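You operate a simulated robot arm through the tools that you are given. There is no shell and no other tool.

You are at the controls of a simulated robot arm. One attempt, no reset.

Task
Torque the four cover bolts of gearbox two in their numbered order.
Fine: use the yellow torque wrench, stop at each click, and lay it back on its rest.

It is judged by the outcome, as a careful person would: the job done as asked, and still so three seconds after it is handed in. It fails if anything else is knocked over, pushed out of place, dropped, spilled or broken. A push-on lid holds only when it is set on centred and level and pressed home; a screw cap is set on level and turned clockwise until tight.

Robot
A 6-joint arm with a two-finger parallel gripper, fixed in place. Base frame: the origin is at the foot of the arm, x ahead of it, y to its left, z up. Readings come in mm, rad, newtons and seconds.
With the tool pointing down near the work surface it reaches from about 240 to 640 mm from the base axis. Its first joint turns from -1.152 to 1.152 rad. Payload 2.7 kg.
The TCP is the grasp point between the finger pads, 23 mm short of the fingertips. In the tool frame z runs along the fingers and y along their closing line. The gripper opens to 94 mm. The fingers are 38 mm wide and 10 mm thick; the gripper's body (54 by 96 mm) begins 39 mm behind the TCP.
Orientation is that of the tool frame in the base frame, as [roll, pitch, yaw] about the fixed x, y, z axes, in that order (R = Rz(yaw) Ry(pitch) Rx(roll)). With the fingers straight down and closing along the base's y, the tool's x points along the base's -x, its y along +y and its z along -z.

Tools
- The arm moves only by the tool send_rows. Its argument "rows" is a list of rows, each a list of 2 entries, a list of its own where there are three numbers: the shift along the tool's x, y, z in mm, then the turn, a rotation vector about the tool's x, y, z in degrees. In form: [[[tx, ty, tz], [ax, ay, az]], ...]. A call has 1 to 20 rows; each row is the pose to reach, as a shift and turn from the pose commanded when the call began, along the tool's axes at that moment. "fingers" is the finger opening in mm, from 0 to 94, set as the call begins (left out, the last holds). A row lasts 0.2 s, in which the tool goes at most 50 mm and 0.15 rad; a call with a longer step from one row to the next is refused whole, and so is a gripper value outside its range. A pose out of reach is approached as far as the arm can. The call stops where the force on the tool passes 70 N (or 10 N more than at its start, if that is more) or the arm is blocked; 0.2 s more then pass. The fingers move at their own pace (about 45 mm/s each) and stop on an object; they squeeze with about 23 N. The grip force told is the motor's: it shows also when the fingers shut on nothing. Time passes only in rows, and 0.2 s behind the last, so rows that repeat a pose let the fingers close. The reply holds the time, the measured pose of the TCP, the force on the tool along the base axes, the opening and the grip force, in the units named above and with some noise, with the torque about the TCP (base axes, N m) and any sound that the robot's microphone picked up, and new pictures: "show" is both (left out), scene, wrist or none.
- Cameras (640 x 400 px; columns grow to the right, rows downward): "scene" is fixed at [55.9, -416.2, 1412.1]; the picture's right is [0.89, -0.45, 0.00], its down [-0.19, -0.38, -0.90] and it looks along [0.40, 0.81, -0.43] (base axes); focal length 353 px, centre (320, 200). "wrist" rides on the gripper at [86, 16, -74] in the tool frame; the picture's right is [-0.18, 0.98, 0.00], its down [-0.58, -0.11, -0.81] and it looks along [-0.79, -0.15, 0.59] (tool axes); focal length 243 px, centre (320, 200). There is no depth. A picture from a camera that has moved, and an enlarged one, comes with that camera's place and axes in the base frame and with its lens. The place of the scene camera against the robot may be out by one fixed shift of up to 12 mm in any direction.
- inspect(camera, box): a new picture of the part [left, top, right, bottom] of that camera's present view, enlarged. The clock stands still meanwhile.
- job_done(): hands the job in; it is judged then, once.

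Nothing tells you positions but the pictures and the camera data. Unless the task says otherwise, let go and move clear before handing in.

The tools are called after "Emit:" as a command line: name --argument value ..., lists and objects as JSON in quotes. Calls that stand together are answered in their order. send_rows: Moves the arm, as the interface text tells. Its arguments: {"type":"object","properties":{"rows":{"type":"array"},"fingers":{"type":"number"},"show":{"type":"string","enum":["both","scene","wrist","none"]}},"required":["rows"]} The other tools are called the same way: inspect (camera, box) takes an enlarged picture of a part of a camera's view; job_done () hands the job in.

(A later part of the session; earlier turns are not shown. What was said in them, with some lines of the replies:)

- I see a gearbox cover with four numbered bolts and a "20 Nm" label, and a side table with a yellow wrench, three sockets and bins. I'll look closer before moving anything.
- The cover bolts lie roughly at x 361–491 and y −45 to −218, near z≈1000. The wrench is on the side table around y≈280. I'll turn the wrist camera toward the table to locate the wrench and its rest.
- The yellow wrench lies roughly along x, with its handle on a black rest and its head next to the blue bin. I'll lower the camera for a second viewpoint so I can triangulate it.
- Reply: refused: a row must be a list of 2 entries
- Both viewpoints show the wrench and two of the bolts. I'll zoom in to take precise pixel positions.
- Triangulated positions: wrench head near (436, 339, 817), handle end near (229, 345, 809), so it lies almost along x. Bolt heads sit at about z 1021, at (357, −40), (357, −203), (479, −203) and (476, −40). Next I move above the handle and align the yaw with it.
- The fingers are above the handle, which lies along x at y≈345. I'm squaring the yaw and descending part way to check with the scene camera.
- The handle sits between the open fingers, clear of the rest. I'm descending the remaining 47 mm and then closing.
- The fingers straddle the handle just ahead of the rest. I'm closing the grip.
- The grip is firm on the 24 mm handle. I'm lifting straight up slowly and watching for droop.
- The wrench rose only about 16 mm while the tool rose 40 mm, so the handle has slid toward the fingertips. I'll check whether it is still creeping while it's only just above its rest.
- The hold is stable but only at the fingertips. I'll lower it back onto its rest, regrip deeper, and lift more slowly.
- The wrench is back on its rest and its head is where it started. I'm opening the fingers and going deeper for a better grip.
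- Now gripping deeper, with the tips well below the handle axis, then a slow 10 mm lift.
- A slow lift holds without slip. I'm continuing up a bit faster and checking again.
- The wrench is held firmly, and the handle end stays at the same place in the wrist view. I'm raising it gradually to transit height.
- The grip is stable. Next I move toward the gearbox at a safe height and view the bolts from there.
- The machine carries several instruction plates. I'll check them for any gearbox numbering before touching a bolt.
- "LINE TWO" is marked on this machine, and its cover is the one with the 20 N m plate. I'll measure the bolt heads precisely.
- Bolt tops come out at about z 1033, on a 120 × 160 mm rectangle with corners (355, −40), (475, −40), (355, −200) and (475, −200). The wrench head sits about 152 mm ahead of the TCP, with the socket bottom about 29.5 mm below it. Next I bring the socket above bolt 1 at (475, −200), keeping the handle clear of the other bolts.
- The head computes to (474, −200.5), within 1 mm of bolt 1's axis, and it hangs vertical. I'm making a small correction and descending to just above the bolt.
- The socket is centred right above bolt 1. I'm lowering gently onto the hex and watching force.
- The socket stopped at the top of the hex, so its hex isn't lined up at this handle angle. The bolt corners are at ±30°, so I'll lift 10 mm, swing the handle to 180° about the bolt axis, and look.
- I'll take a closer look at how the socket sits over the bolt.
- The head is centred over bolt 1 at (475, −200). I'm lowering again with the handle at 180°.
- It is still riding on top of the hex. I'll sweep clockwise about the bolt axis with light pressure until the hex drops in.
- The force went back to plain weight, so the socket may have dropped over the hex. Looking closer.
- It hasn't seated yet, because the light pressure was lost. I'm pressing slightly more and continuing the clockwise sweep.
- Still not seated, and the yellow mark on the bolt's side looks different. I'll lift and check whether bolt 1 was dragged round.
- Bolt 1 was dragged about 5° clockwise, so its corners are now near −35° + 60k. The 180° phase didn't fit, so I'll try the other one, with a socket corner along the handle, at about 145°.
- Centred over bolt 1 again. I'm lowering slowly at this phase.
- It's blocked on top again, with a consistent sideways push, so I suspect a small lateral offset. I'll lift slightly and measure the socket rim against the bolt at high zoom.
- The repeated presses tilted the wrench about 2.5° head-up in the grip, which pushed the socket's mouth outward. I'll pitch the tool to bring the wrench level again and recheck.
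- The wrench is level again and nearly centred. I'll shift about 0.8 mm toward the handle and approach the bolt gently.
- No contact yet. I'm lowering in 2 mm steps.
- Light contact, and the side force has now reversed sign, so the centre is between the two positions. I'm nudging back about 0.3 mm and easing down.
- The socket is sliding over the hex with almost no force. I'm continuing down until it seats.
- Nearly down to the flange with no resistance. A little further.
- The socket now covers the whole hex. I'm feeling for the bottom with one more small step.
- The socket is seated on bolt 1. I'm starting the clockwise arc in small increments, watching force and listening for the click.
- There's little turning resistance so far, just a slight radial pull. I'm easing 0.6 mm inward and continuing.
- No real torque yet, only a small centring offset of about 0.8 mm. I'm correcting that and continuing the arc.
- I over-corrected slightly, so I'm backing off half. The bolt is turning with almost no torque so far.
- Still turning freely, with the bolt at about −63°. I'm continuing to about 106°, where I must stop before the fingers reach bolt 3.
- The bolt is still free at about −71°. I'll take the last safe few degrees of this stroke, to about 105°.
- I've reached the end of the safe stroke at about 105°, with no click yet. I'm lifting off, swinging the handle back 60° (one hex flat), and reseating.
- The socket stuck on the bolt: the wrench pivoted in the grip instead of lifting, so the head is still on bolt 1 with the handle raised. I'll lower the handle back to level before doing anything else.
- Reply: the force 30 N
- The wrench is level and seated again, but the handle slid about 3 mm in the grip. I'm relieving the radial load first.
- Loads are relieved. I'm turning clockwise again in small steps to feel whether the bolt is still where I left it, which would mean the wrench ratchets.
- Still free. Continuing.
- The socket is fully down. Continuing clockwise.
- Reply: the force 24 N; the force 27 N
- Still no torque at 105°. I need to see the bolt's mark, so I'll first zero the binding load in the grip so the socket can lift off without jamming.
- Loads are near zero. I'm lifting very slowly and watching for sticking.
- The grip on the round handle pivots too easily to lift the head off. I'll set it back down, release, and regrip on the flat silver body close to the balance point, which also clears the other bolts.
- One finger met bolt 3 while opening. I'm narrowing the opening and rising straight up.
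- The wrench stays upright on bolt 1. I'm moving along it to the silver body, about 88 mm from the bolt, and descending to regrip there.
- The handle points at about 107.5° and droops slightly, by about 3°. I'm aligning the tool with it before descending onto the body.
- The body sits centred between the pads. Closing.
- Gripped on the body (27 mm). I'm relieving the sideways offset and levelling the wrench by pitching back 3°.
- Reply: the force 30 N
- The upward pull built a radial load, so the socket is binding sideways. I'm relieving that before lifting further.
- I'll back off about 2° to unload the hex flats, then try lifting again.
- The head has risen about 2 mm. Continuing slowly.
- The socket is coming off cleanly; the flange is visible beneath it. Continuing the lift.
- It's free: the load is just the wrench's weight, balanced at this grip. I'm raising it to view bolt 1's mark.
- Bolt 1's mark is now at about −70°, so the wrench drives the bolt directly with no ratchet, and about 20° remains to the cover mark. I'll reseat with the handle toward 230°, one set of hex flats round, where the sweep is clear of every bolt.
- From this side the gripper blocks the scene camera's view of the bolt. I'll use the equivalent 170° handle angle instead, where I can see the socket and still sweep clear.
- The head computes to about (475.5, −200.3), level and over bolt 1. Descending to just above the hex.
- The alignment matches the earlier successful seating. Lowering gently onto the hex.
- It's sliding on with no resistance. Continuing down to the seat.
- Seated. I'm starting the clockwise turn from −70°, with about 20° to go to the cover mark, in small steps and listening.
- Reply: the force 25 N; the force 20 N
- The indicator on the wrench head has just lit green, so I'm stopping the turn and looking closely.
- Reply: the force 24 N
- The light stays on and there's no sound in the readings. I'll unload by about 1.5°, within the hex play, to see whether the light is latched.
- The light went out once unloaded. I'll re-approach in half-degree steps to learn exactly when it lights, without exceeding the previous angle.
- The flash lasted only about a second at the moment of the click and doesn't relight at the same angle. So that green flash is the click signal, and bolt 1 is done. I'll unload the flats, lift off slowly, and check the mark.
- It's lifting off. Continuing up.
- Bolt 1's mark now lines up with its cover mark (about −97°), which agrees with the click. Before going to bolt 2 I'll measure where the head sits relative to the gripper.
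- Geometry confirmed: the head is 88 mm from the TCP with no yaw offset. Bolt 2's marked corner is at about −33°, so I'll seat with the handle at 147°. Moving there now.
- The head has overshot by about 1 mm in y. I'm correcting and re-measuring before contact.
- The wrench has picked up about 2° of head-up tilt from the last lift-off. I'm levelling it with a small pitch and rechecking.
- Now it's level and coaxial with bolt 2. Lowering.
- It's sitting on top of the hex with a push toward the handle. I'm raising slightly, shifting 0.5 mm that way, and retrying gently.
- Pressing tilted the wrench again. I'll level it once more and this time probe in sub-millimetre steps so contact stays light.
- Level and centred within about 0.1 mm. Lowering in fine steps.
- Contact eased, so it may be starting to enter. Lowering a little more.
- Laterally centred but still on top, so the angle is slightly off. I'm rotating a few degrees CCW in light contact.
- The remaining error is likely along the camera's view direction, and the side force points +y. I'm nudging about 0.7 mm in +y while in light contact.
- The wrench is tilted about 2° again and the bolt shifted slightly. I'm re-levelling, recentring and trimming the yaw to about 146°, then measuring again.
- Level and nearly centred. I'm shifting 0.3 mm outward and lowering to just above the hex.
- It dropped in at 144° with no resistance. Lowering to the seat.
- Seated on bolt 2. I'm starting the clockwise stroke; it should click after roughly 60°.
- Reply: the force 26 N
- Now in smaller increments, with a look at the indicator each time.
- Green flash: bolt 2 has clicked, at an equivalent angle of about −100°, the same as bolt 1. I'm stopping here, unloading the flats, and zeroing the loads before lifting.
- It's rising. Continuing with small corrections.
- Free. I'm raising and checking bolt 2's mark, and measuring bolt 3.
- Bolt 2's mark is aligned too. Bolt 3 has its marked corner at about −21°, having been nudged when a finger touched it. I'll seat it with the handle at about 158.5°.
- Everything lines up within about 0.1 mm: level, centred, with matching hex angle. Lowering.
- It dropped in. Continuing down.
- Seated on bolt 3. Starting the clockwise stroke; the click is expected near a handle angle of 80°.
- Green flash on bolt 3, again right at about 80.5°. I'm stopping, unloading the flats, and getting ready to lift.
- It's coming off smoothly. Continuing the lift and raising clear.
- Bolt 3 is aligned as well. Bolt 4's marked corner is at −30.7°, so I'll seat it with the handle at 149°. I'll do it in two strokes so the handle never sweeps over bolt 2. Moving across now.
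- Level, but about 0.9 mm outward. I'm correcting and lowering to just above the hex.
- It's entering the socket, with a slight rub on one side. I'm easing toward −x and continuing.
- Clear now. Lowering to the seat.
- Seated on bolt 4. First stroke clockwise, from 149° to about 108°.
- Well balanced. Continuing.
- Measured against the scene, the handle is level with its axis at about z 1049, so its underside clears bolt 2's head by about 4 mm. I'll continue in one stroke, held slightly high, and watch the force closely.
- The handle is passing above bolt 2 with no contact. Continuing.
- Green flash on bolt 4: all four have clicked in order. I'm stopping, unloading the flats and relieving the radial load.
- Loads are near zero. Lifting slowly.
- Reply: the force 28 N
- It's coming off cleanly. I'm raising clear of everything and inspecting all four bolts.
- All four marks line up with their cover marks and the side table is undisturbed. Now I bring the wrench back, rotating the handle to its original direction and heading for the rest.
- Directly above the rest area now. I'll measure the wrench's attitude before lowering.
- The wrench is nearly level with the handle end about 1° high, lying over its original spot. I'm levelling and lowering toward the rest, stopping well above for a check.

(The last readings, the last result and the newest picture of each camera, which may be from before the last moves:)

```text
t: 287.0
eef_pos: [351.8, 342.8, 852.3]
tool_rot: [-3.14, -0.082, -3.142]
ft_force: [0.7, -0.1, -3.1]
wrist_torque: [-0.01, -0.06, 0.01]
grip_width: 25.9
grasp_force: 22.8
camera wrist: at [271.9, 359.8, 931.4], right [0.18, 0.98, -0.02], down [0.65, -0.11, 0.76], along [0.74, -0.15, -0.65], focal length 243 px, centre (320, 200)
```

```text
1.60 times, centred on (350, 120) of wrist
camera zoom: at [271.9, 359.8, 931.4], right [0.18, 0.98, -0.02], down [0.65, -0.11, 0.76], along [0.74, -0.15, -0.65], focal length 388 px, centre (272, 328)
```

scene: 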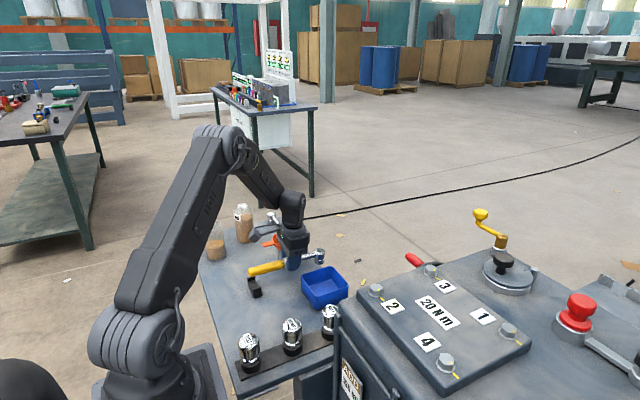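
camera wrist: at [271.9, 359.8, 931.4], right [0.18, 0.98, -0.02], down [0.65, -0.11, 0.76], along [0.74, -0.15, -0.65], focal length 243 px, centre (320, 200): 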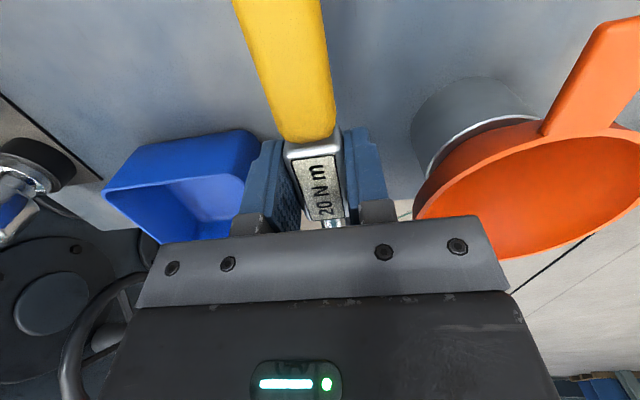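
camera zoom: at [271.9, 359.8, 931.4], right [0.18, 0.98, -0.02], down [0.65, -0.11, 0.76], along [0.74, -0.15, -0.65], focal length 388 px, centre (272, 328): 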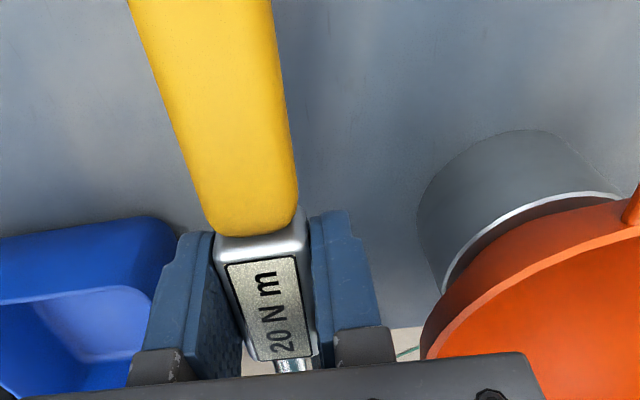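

Aligned with its original position: handle over the slot, level, and clear of the funnel and bin. I'm lowering the rest of the way, slowly near contact.

Emit:
send_rows --rows '[[[-0.3, 0, 4], [0, 0, 0]], [[-0.8, 0, 10], [0, 0, 0]], [[-1.3, 0, 16], [0, 0, 0]], [[-1.8, 0, 22], [0, 0, 0]], [[-2.1, 0, 26], [0, 0, 0]], [[-2.3, 0, 28], [0, 0, 0]], [[-2.3, 0, 28], [0, 0, 0]]]'

Emit:
inspect --camera "scene" --box '[230, 230, 350, 315]'

Emit:
inspect --camera "wrist" --box '[150, 0, 550, 240]'

```text
t: 288.6
eef_pos: [354.1, 345.0, 824.2]
tool_rot: [-3.14, -0.082, 3.14]
ft_force: [-0.2, -0.3, -3.0]
wrist_torque: [0.03, -0.05, 0.01]
grip_width: 25.7
grasp_force: 23.1
camera wrist: at [273.0, 360.5, 903.8], right [0.18, 0.98, -0.02], down [0.65, -0.11, 0.76], along [0.74, -0.15, -0.65], focal length 243 px, centre (320, 200)
```

scene: 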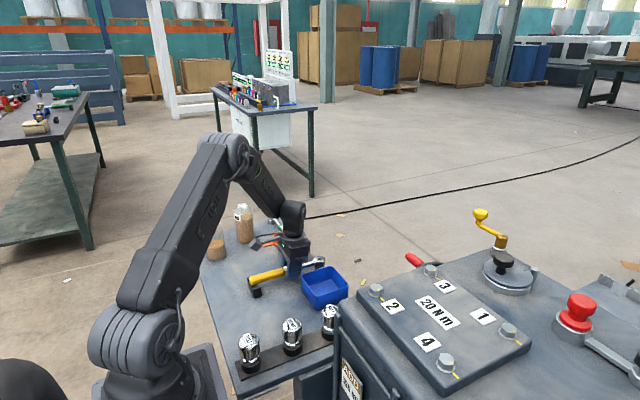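
wrist: 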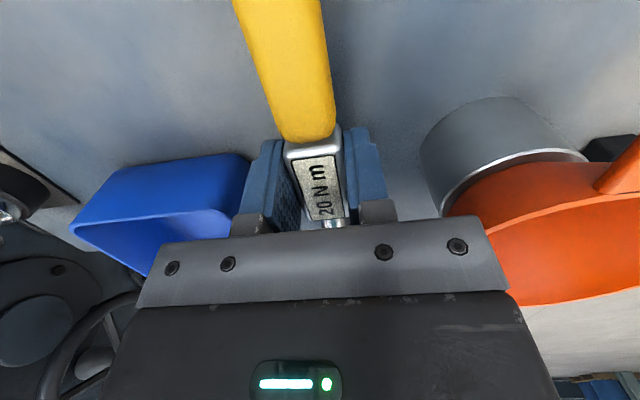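

```text
4.71 times, centred on (290, 272) of scene
camera zoom: at [56.0, -416.2, 1412.1], right [0.89, -0.45, 0.0], down [-0.19, -0.38, -0.9], along [0.4, 0.81, -0.43], focal length 1660 px, centre (461, -141)
```

zoom: 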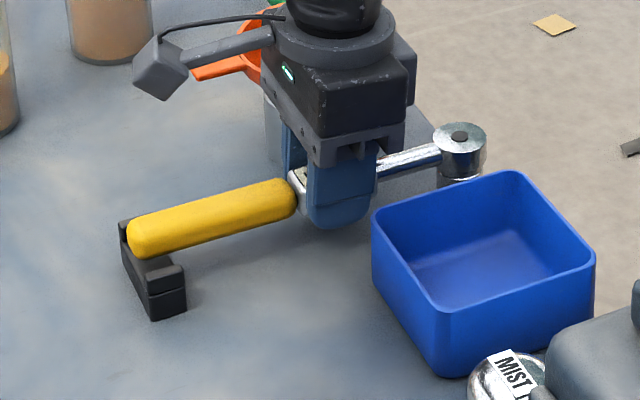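

```text
1.60 times, centred on (350, 120) of wrist
camera zoom: at [273.0, 360.5, 903.8], right [0.18, 0.98, -0.02], down [0.65, -0.11, 0.76], along [0.74, -0.15, -0.65], focal length 388 px, centre (272, 328)
```

zoom: 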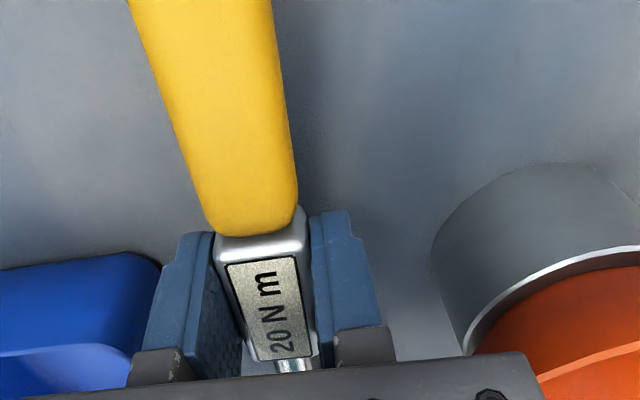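

Emit:
send_rows --rows '[[[-0.08, 0, 1], [0, 0, 0]], [[-0.16, 0, 2], [0, 0, 0]], [[-0.16, 0, 2], [0, 0, 0]]]' --show "none"

```text
t: 289.4
eef_pos: [351.6, 345.2, 820.4]
tool_rot: [-3.141, -0.083, -3.141]
ft_force: [0.0, -0.2, -2.2]
wrist_torque: [0.06, -0.04, -0.03]
grip_width: 25.6
grasp_force: 23.3
```

Emit:
send_rows --rows '[[[-0.08, 0, 1], [0, 0, 0]], [[-0.16, 0, 2], [0, 0, 0]], [[-0.16, 0, 2], [0, 0, 0]]]' --show "none"

Emit:
inspect --camera "scene" --box '[230, 230, 350, 315]'

```text
t: 290.2
eef_pos: [352.1, 345.3, 819.0]
tool_rot: [-3.141, -0.083, -3.141]
ft_force: [-0.9, -0.2, -3.4]
wrist_torque: [0.0, -0.06, 0.01]
grip_width: 25.9
grasp_force: 23.3
```

```text
4.71 times, centred on (290, 272) of scene
camera zoom: at [56.0, -416.2, 1412.1], right [0.89, -0.45, 0.0], down [-0.19, -0.38, -0.9], along [0.4, 0.81, -0.43], focal length 1660 px, centre (461, -141)
```

zoom: 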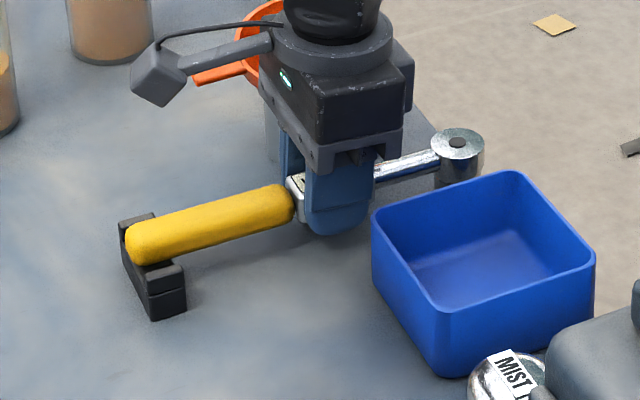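

Emit:
send_rows --rows '[[[-0.06, 0, 0.7], [0, 0, 0]], [[-0.12, 0, 1.4], [0, 0, 0]], [[-0.12, 0, 1.4], [0, 0, 0]]]' --show "none"

```text
t: 291.0
eef_pos: [351.3, 345.2, 816.9]
tool_rot: [-3.138, -0.085, 3.141]
ft_force: [0.6, -0.5, -2.1]
wrist_torque: [0.02, -0.04, -0.03]
grip_width: 26.0
grasp_force: 22.9
```

Emit:
send_rows --rows '[[[-0.06, 0, 0.7], [0, 0, 0]], [[-0.12, 0, 1.4], [0, 0, 0]], [[-0.12, 0, 1.4], [0, 0, 0]]]' --show "none"

Emit:
inspect --camera "scene" --box '[230, 230, 350, 315]'

```text
t: 291.8
eef_pos: [352.2, 345.3, 817.3]
tool_rot: [-3.14, -0.083, 3.142]
ft_force: [-3.6, -3.8, 2.6]
wrist_torque: [-0.05, -0.57, -0.3]
grip_width: 25.7
grasp_force: 22.8
```

```text
4.71 times, centred on (290, 272) of scene
camera zoom: at [55.8, -416.3, 1412.1], right [0.89, -0.45, 0.0], down [-0.19, -0.38, -0.9], along [0.4, 0.81, -0.43], focal length 1660 px, centre (461, -141)
```

zoom: 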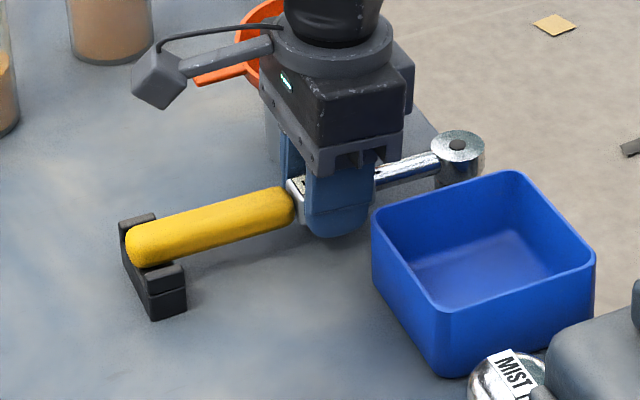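

The head is on the table and the handle end is within about 1 mm of the rest. I'm easing the handle down the last bit so nothing drops on release.

Emit:
send_rows --rows '[[[-0.02, 0, 0.3], [0, -0.25, 0]], [[-0.05, 0, 0.6], [0, -0.5, 0]], [[-0.05, 0, 0.6], [0, -0.5, 0]]]' --show "none"

```text
t: 292.6
eef_pos: [350.7, 344.3, 817.1]
tool_rot: [-3.141, -0.072, -3.141]
ft_force: [0.3, -0.4, 6.2]
wrist_torque: [0.0, 1.06, 0.1]
grip_width: 25.9
grasp_force: 23.1
```

Both ends now bear. I'm relaxing slightly and opening the fingers a little to release.

Emit:
send_rows --rows '[[[0, 0, -0.2], [0, 0.2, 0]], [[0, 0, -0.2], [0, 0.25, 0]], [[0, 0, -0.2], [0, 0.25, 0]]]' --show "none"

Emit:
send_rows --rows '[[[0, 0, 0], [0, 0, 0]], [[0, 0, 0], [0, 0, 0]], [[0, 0, 0], [0, 0, 0]]]' --fingers 40

Emit:
inspect --camera "scene" --box '[230, 230, 350, 315]'

Emit:
inspect --camera "wrist" --box '[150, 0, 550, 240]'

```text
t: 293.4
eef_pos: [351.6, 343.4, 816.6]
tool_rot: [-3.138, -0.078, 3.14]
ft_force: [-1.1, 2.6, 0.1]
wrist_torque: [0.18, -0.31, 0.25]
grip_width: 25.8
grasp_force: 22.6
```

```text
t: 294.2
eef_pos: [352.2, 343.6, 817.1]
tool_rot: [-3.139, -0.077, 3.14]
ft_force: [0.6, 0.1, 0.0]
wrist_torque: [-0.01, -0.01, 0.0]
grip_width: 40.1
grasp_force: 0.0
camera wrist: at [271.9, 360.3, 897.0], right [0.18, 0.98, -0.02], down [0.64, -0.11, 0.76], along [0.74, -0.15, -0.65], focal length 243 px, centre (320, 200)
```

scene: 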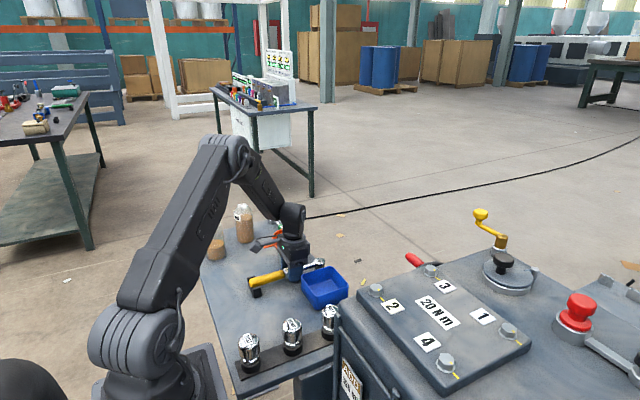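
wrist: 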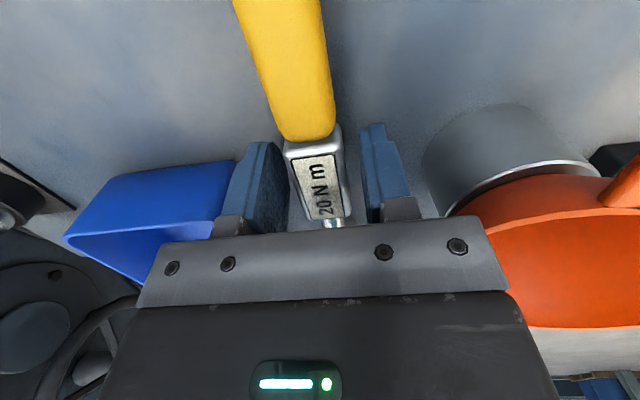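

```text
4.71 times, centred on (290, 272) of scene
camera zoom: at [55.9, -416.2, 1412.1], right [0.89, -0.45, 0.0], down [-0.19, -0.38, -0.9], along [0.4, 0.81, -0.43], focal length 1660 px, centre (461, -141)
```

zoom: 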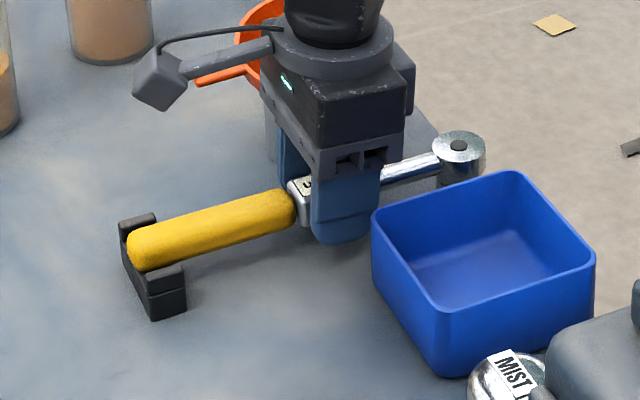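

```text
1.60 times, centred on (350, 120) of wrist
camera zoom: at [271.9, 360.3, 897.0], right [0.18, 0.98, -0.02], down [0.64, -0.11, 0.76], along [0.74, -0.15, -0.65], focal length 388 px, centre (272, 328)
```

zoom: 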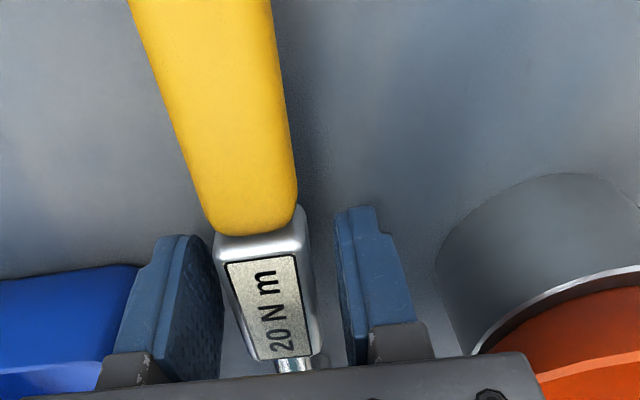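

Released, and the wrench is lying on its rest. I'm rising straight up.

Emit:
send_rows --rows '[[[0.4, 0, -5], [0, 0, 0]], [[0.9, 0, -12], [0, 0, 0]], [[1.7, 0, -22], [0, 0, 0]], [[2.7, 0, -35], [0, 0, 0]], [[3.9, 0, -50], [0, 0, 0]], [[5.5, 0, -70], [0, 0, 0]], [[7, 0, -90], [0, 0, 0]], [[8.6, 0, -110], [0, 0, 0]], [[11, 0, -140], [0, 0, 0]], [[13.3, 0, -170], [0, 0, 0]], [[15.6, 0, -200], [0, 0, 0]], [[15.6, 0, -200], [0, 0, 0]]]'

Emit:
inspect --camera "scene" --box '[230, 230, 350, 315]'

Emit:
inspect --camera "wrist" --box '[200, 0, 520, 200]'

Emit:
inspect --camera "scene" --box '[340, 245, 540, 385]'

```text
t: 296.8
eef_pos: [352.6, 345.5, 1021.5]
tool_rot: [-3.141, -0.079, -3.141]
ft_force: [0.0, 0.2, -0.5]
wrist_torque: [-0.01, -0.02, 0.0]
grip_width: 40.0
grasp_force: 0.1
camera wrist: at [272.0, 361.6, 1100.3], right [0.18, 0.98, -0.02], down [0.64, -0.11, 0.76], along [0.74, -0.15, -0.65], focal length 243 px, centre (320, 200)
```

scene: 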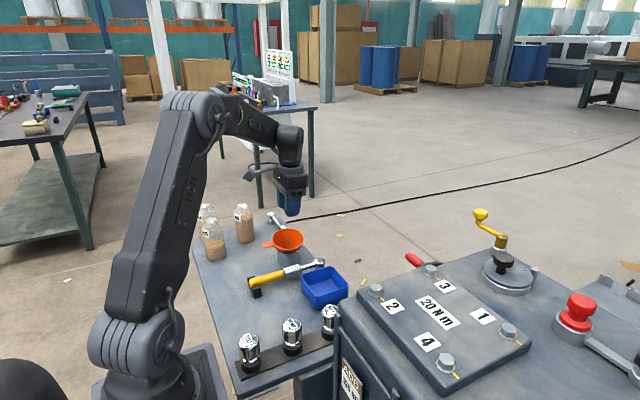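
wrist: 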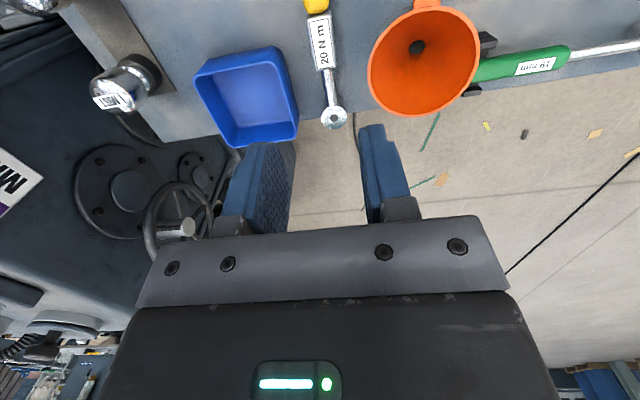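

```text
4.71 times, centred on (290, 272) of scene
camera zoom: at [55.9, -416.2, 1412.1], right [0.89, -0.45, 0.0], down [-0.19, -0.38, -0.9], along [0.4, 0.81, -0.43], focal length 1660 px, centre (461, -141)
```

zoom: 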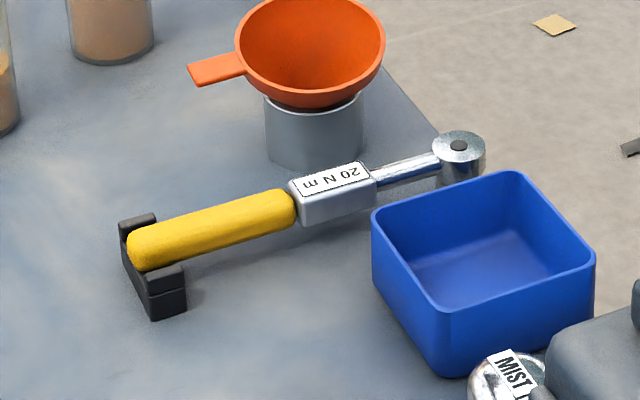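

```text
2.00 times, centred on (360, 100) of wrist
camera zoom: at [272.0, 361.6, 1100.3], right [0.18, 0.98, -0.02], down [0.64, -0.11, 0.76], along [0.74, -0.15, -0.65], focal length 485 px, centre (240, 400)
```

zoom: 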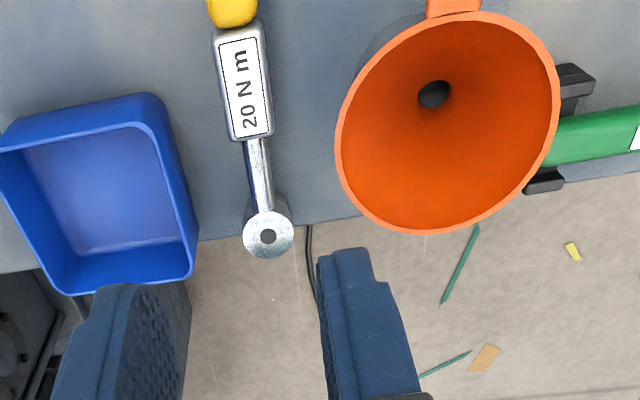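

```text
2.86 times, centred on (440, 315) of scene
camera zoom: at [55.9, -416.2, 1412.1], right [0.89, -0.45, 0.0], down [-0.19, -0.38, -0.9], along [0.4, 0.81, -0.43], focal length 1008 px, centre (-23, -129)
```

zoom: 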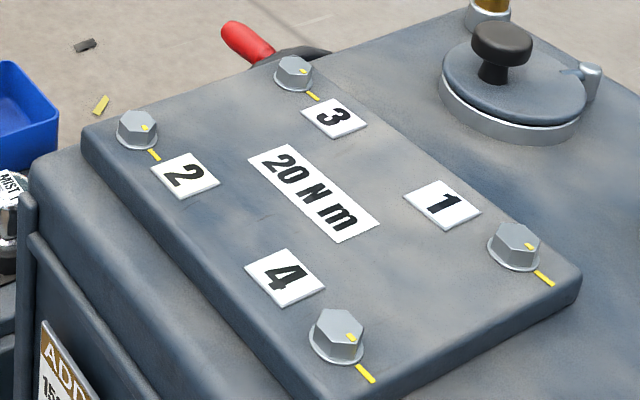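

The wrench is back on its rest in its original position, and all four bolt marks line up with their cover marks after clicking in order 1–2–3–4. Nothing else has moved and the gripper is clear, so I'm handing in the job.

Emit:
job_done

```text
The job is handed in.
```

All four cover bolts on gearbox two are torqued in numbered order 1–2–3–4 with the yellow 20 N m wrench, and the wrench is back on its rest. After the last bolt, each bolt's yellow mark lined up with its cover mark, and nothing on the side table had moved.

- **Click signal:** The microphone never reported a sound. The wrench head flashed green once on each bolt, and I treated that flash as the click.
- **Bolt 1 overshoot:** The flash on bolt 1 came partway through a 4° step, so it may be up to about 4° past the click. Bolts 2, 3 and 4 were stopped within about 1.5° of theirs.
- **Bolt 1 strokes:** The wrench does not ratchet. While repositioning, bolt 1 turned back and forth before the final tightening stroke.
- **Bolt 3:** A finger touched bolt 3 while I was changing grip and turned it slightly before its turn. It was then tightened to its click like the others.
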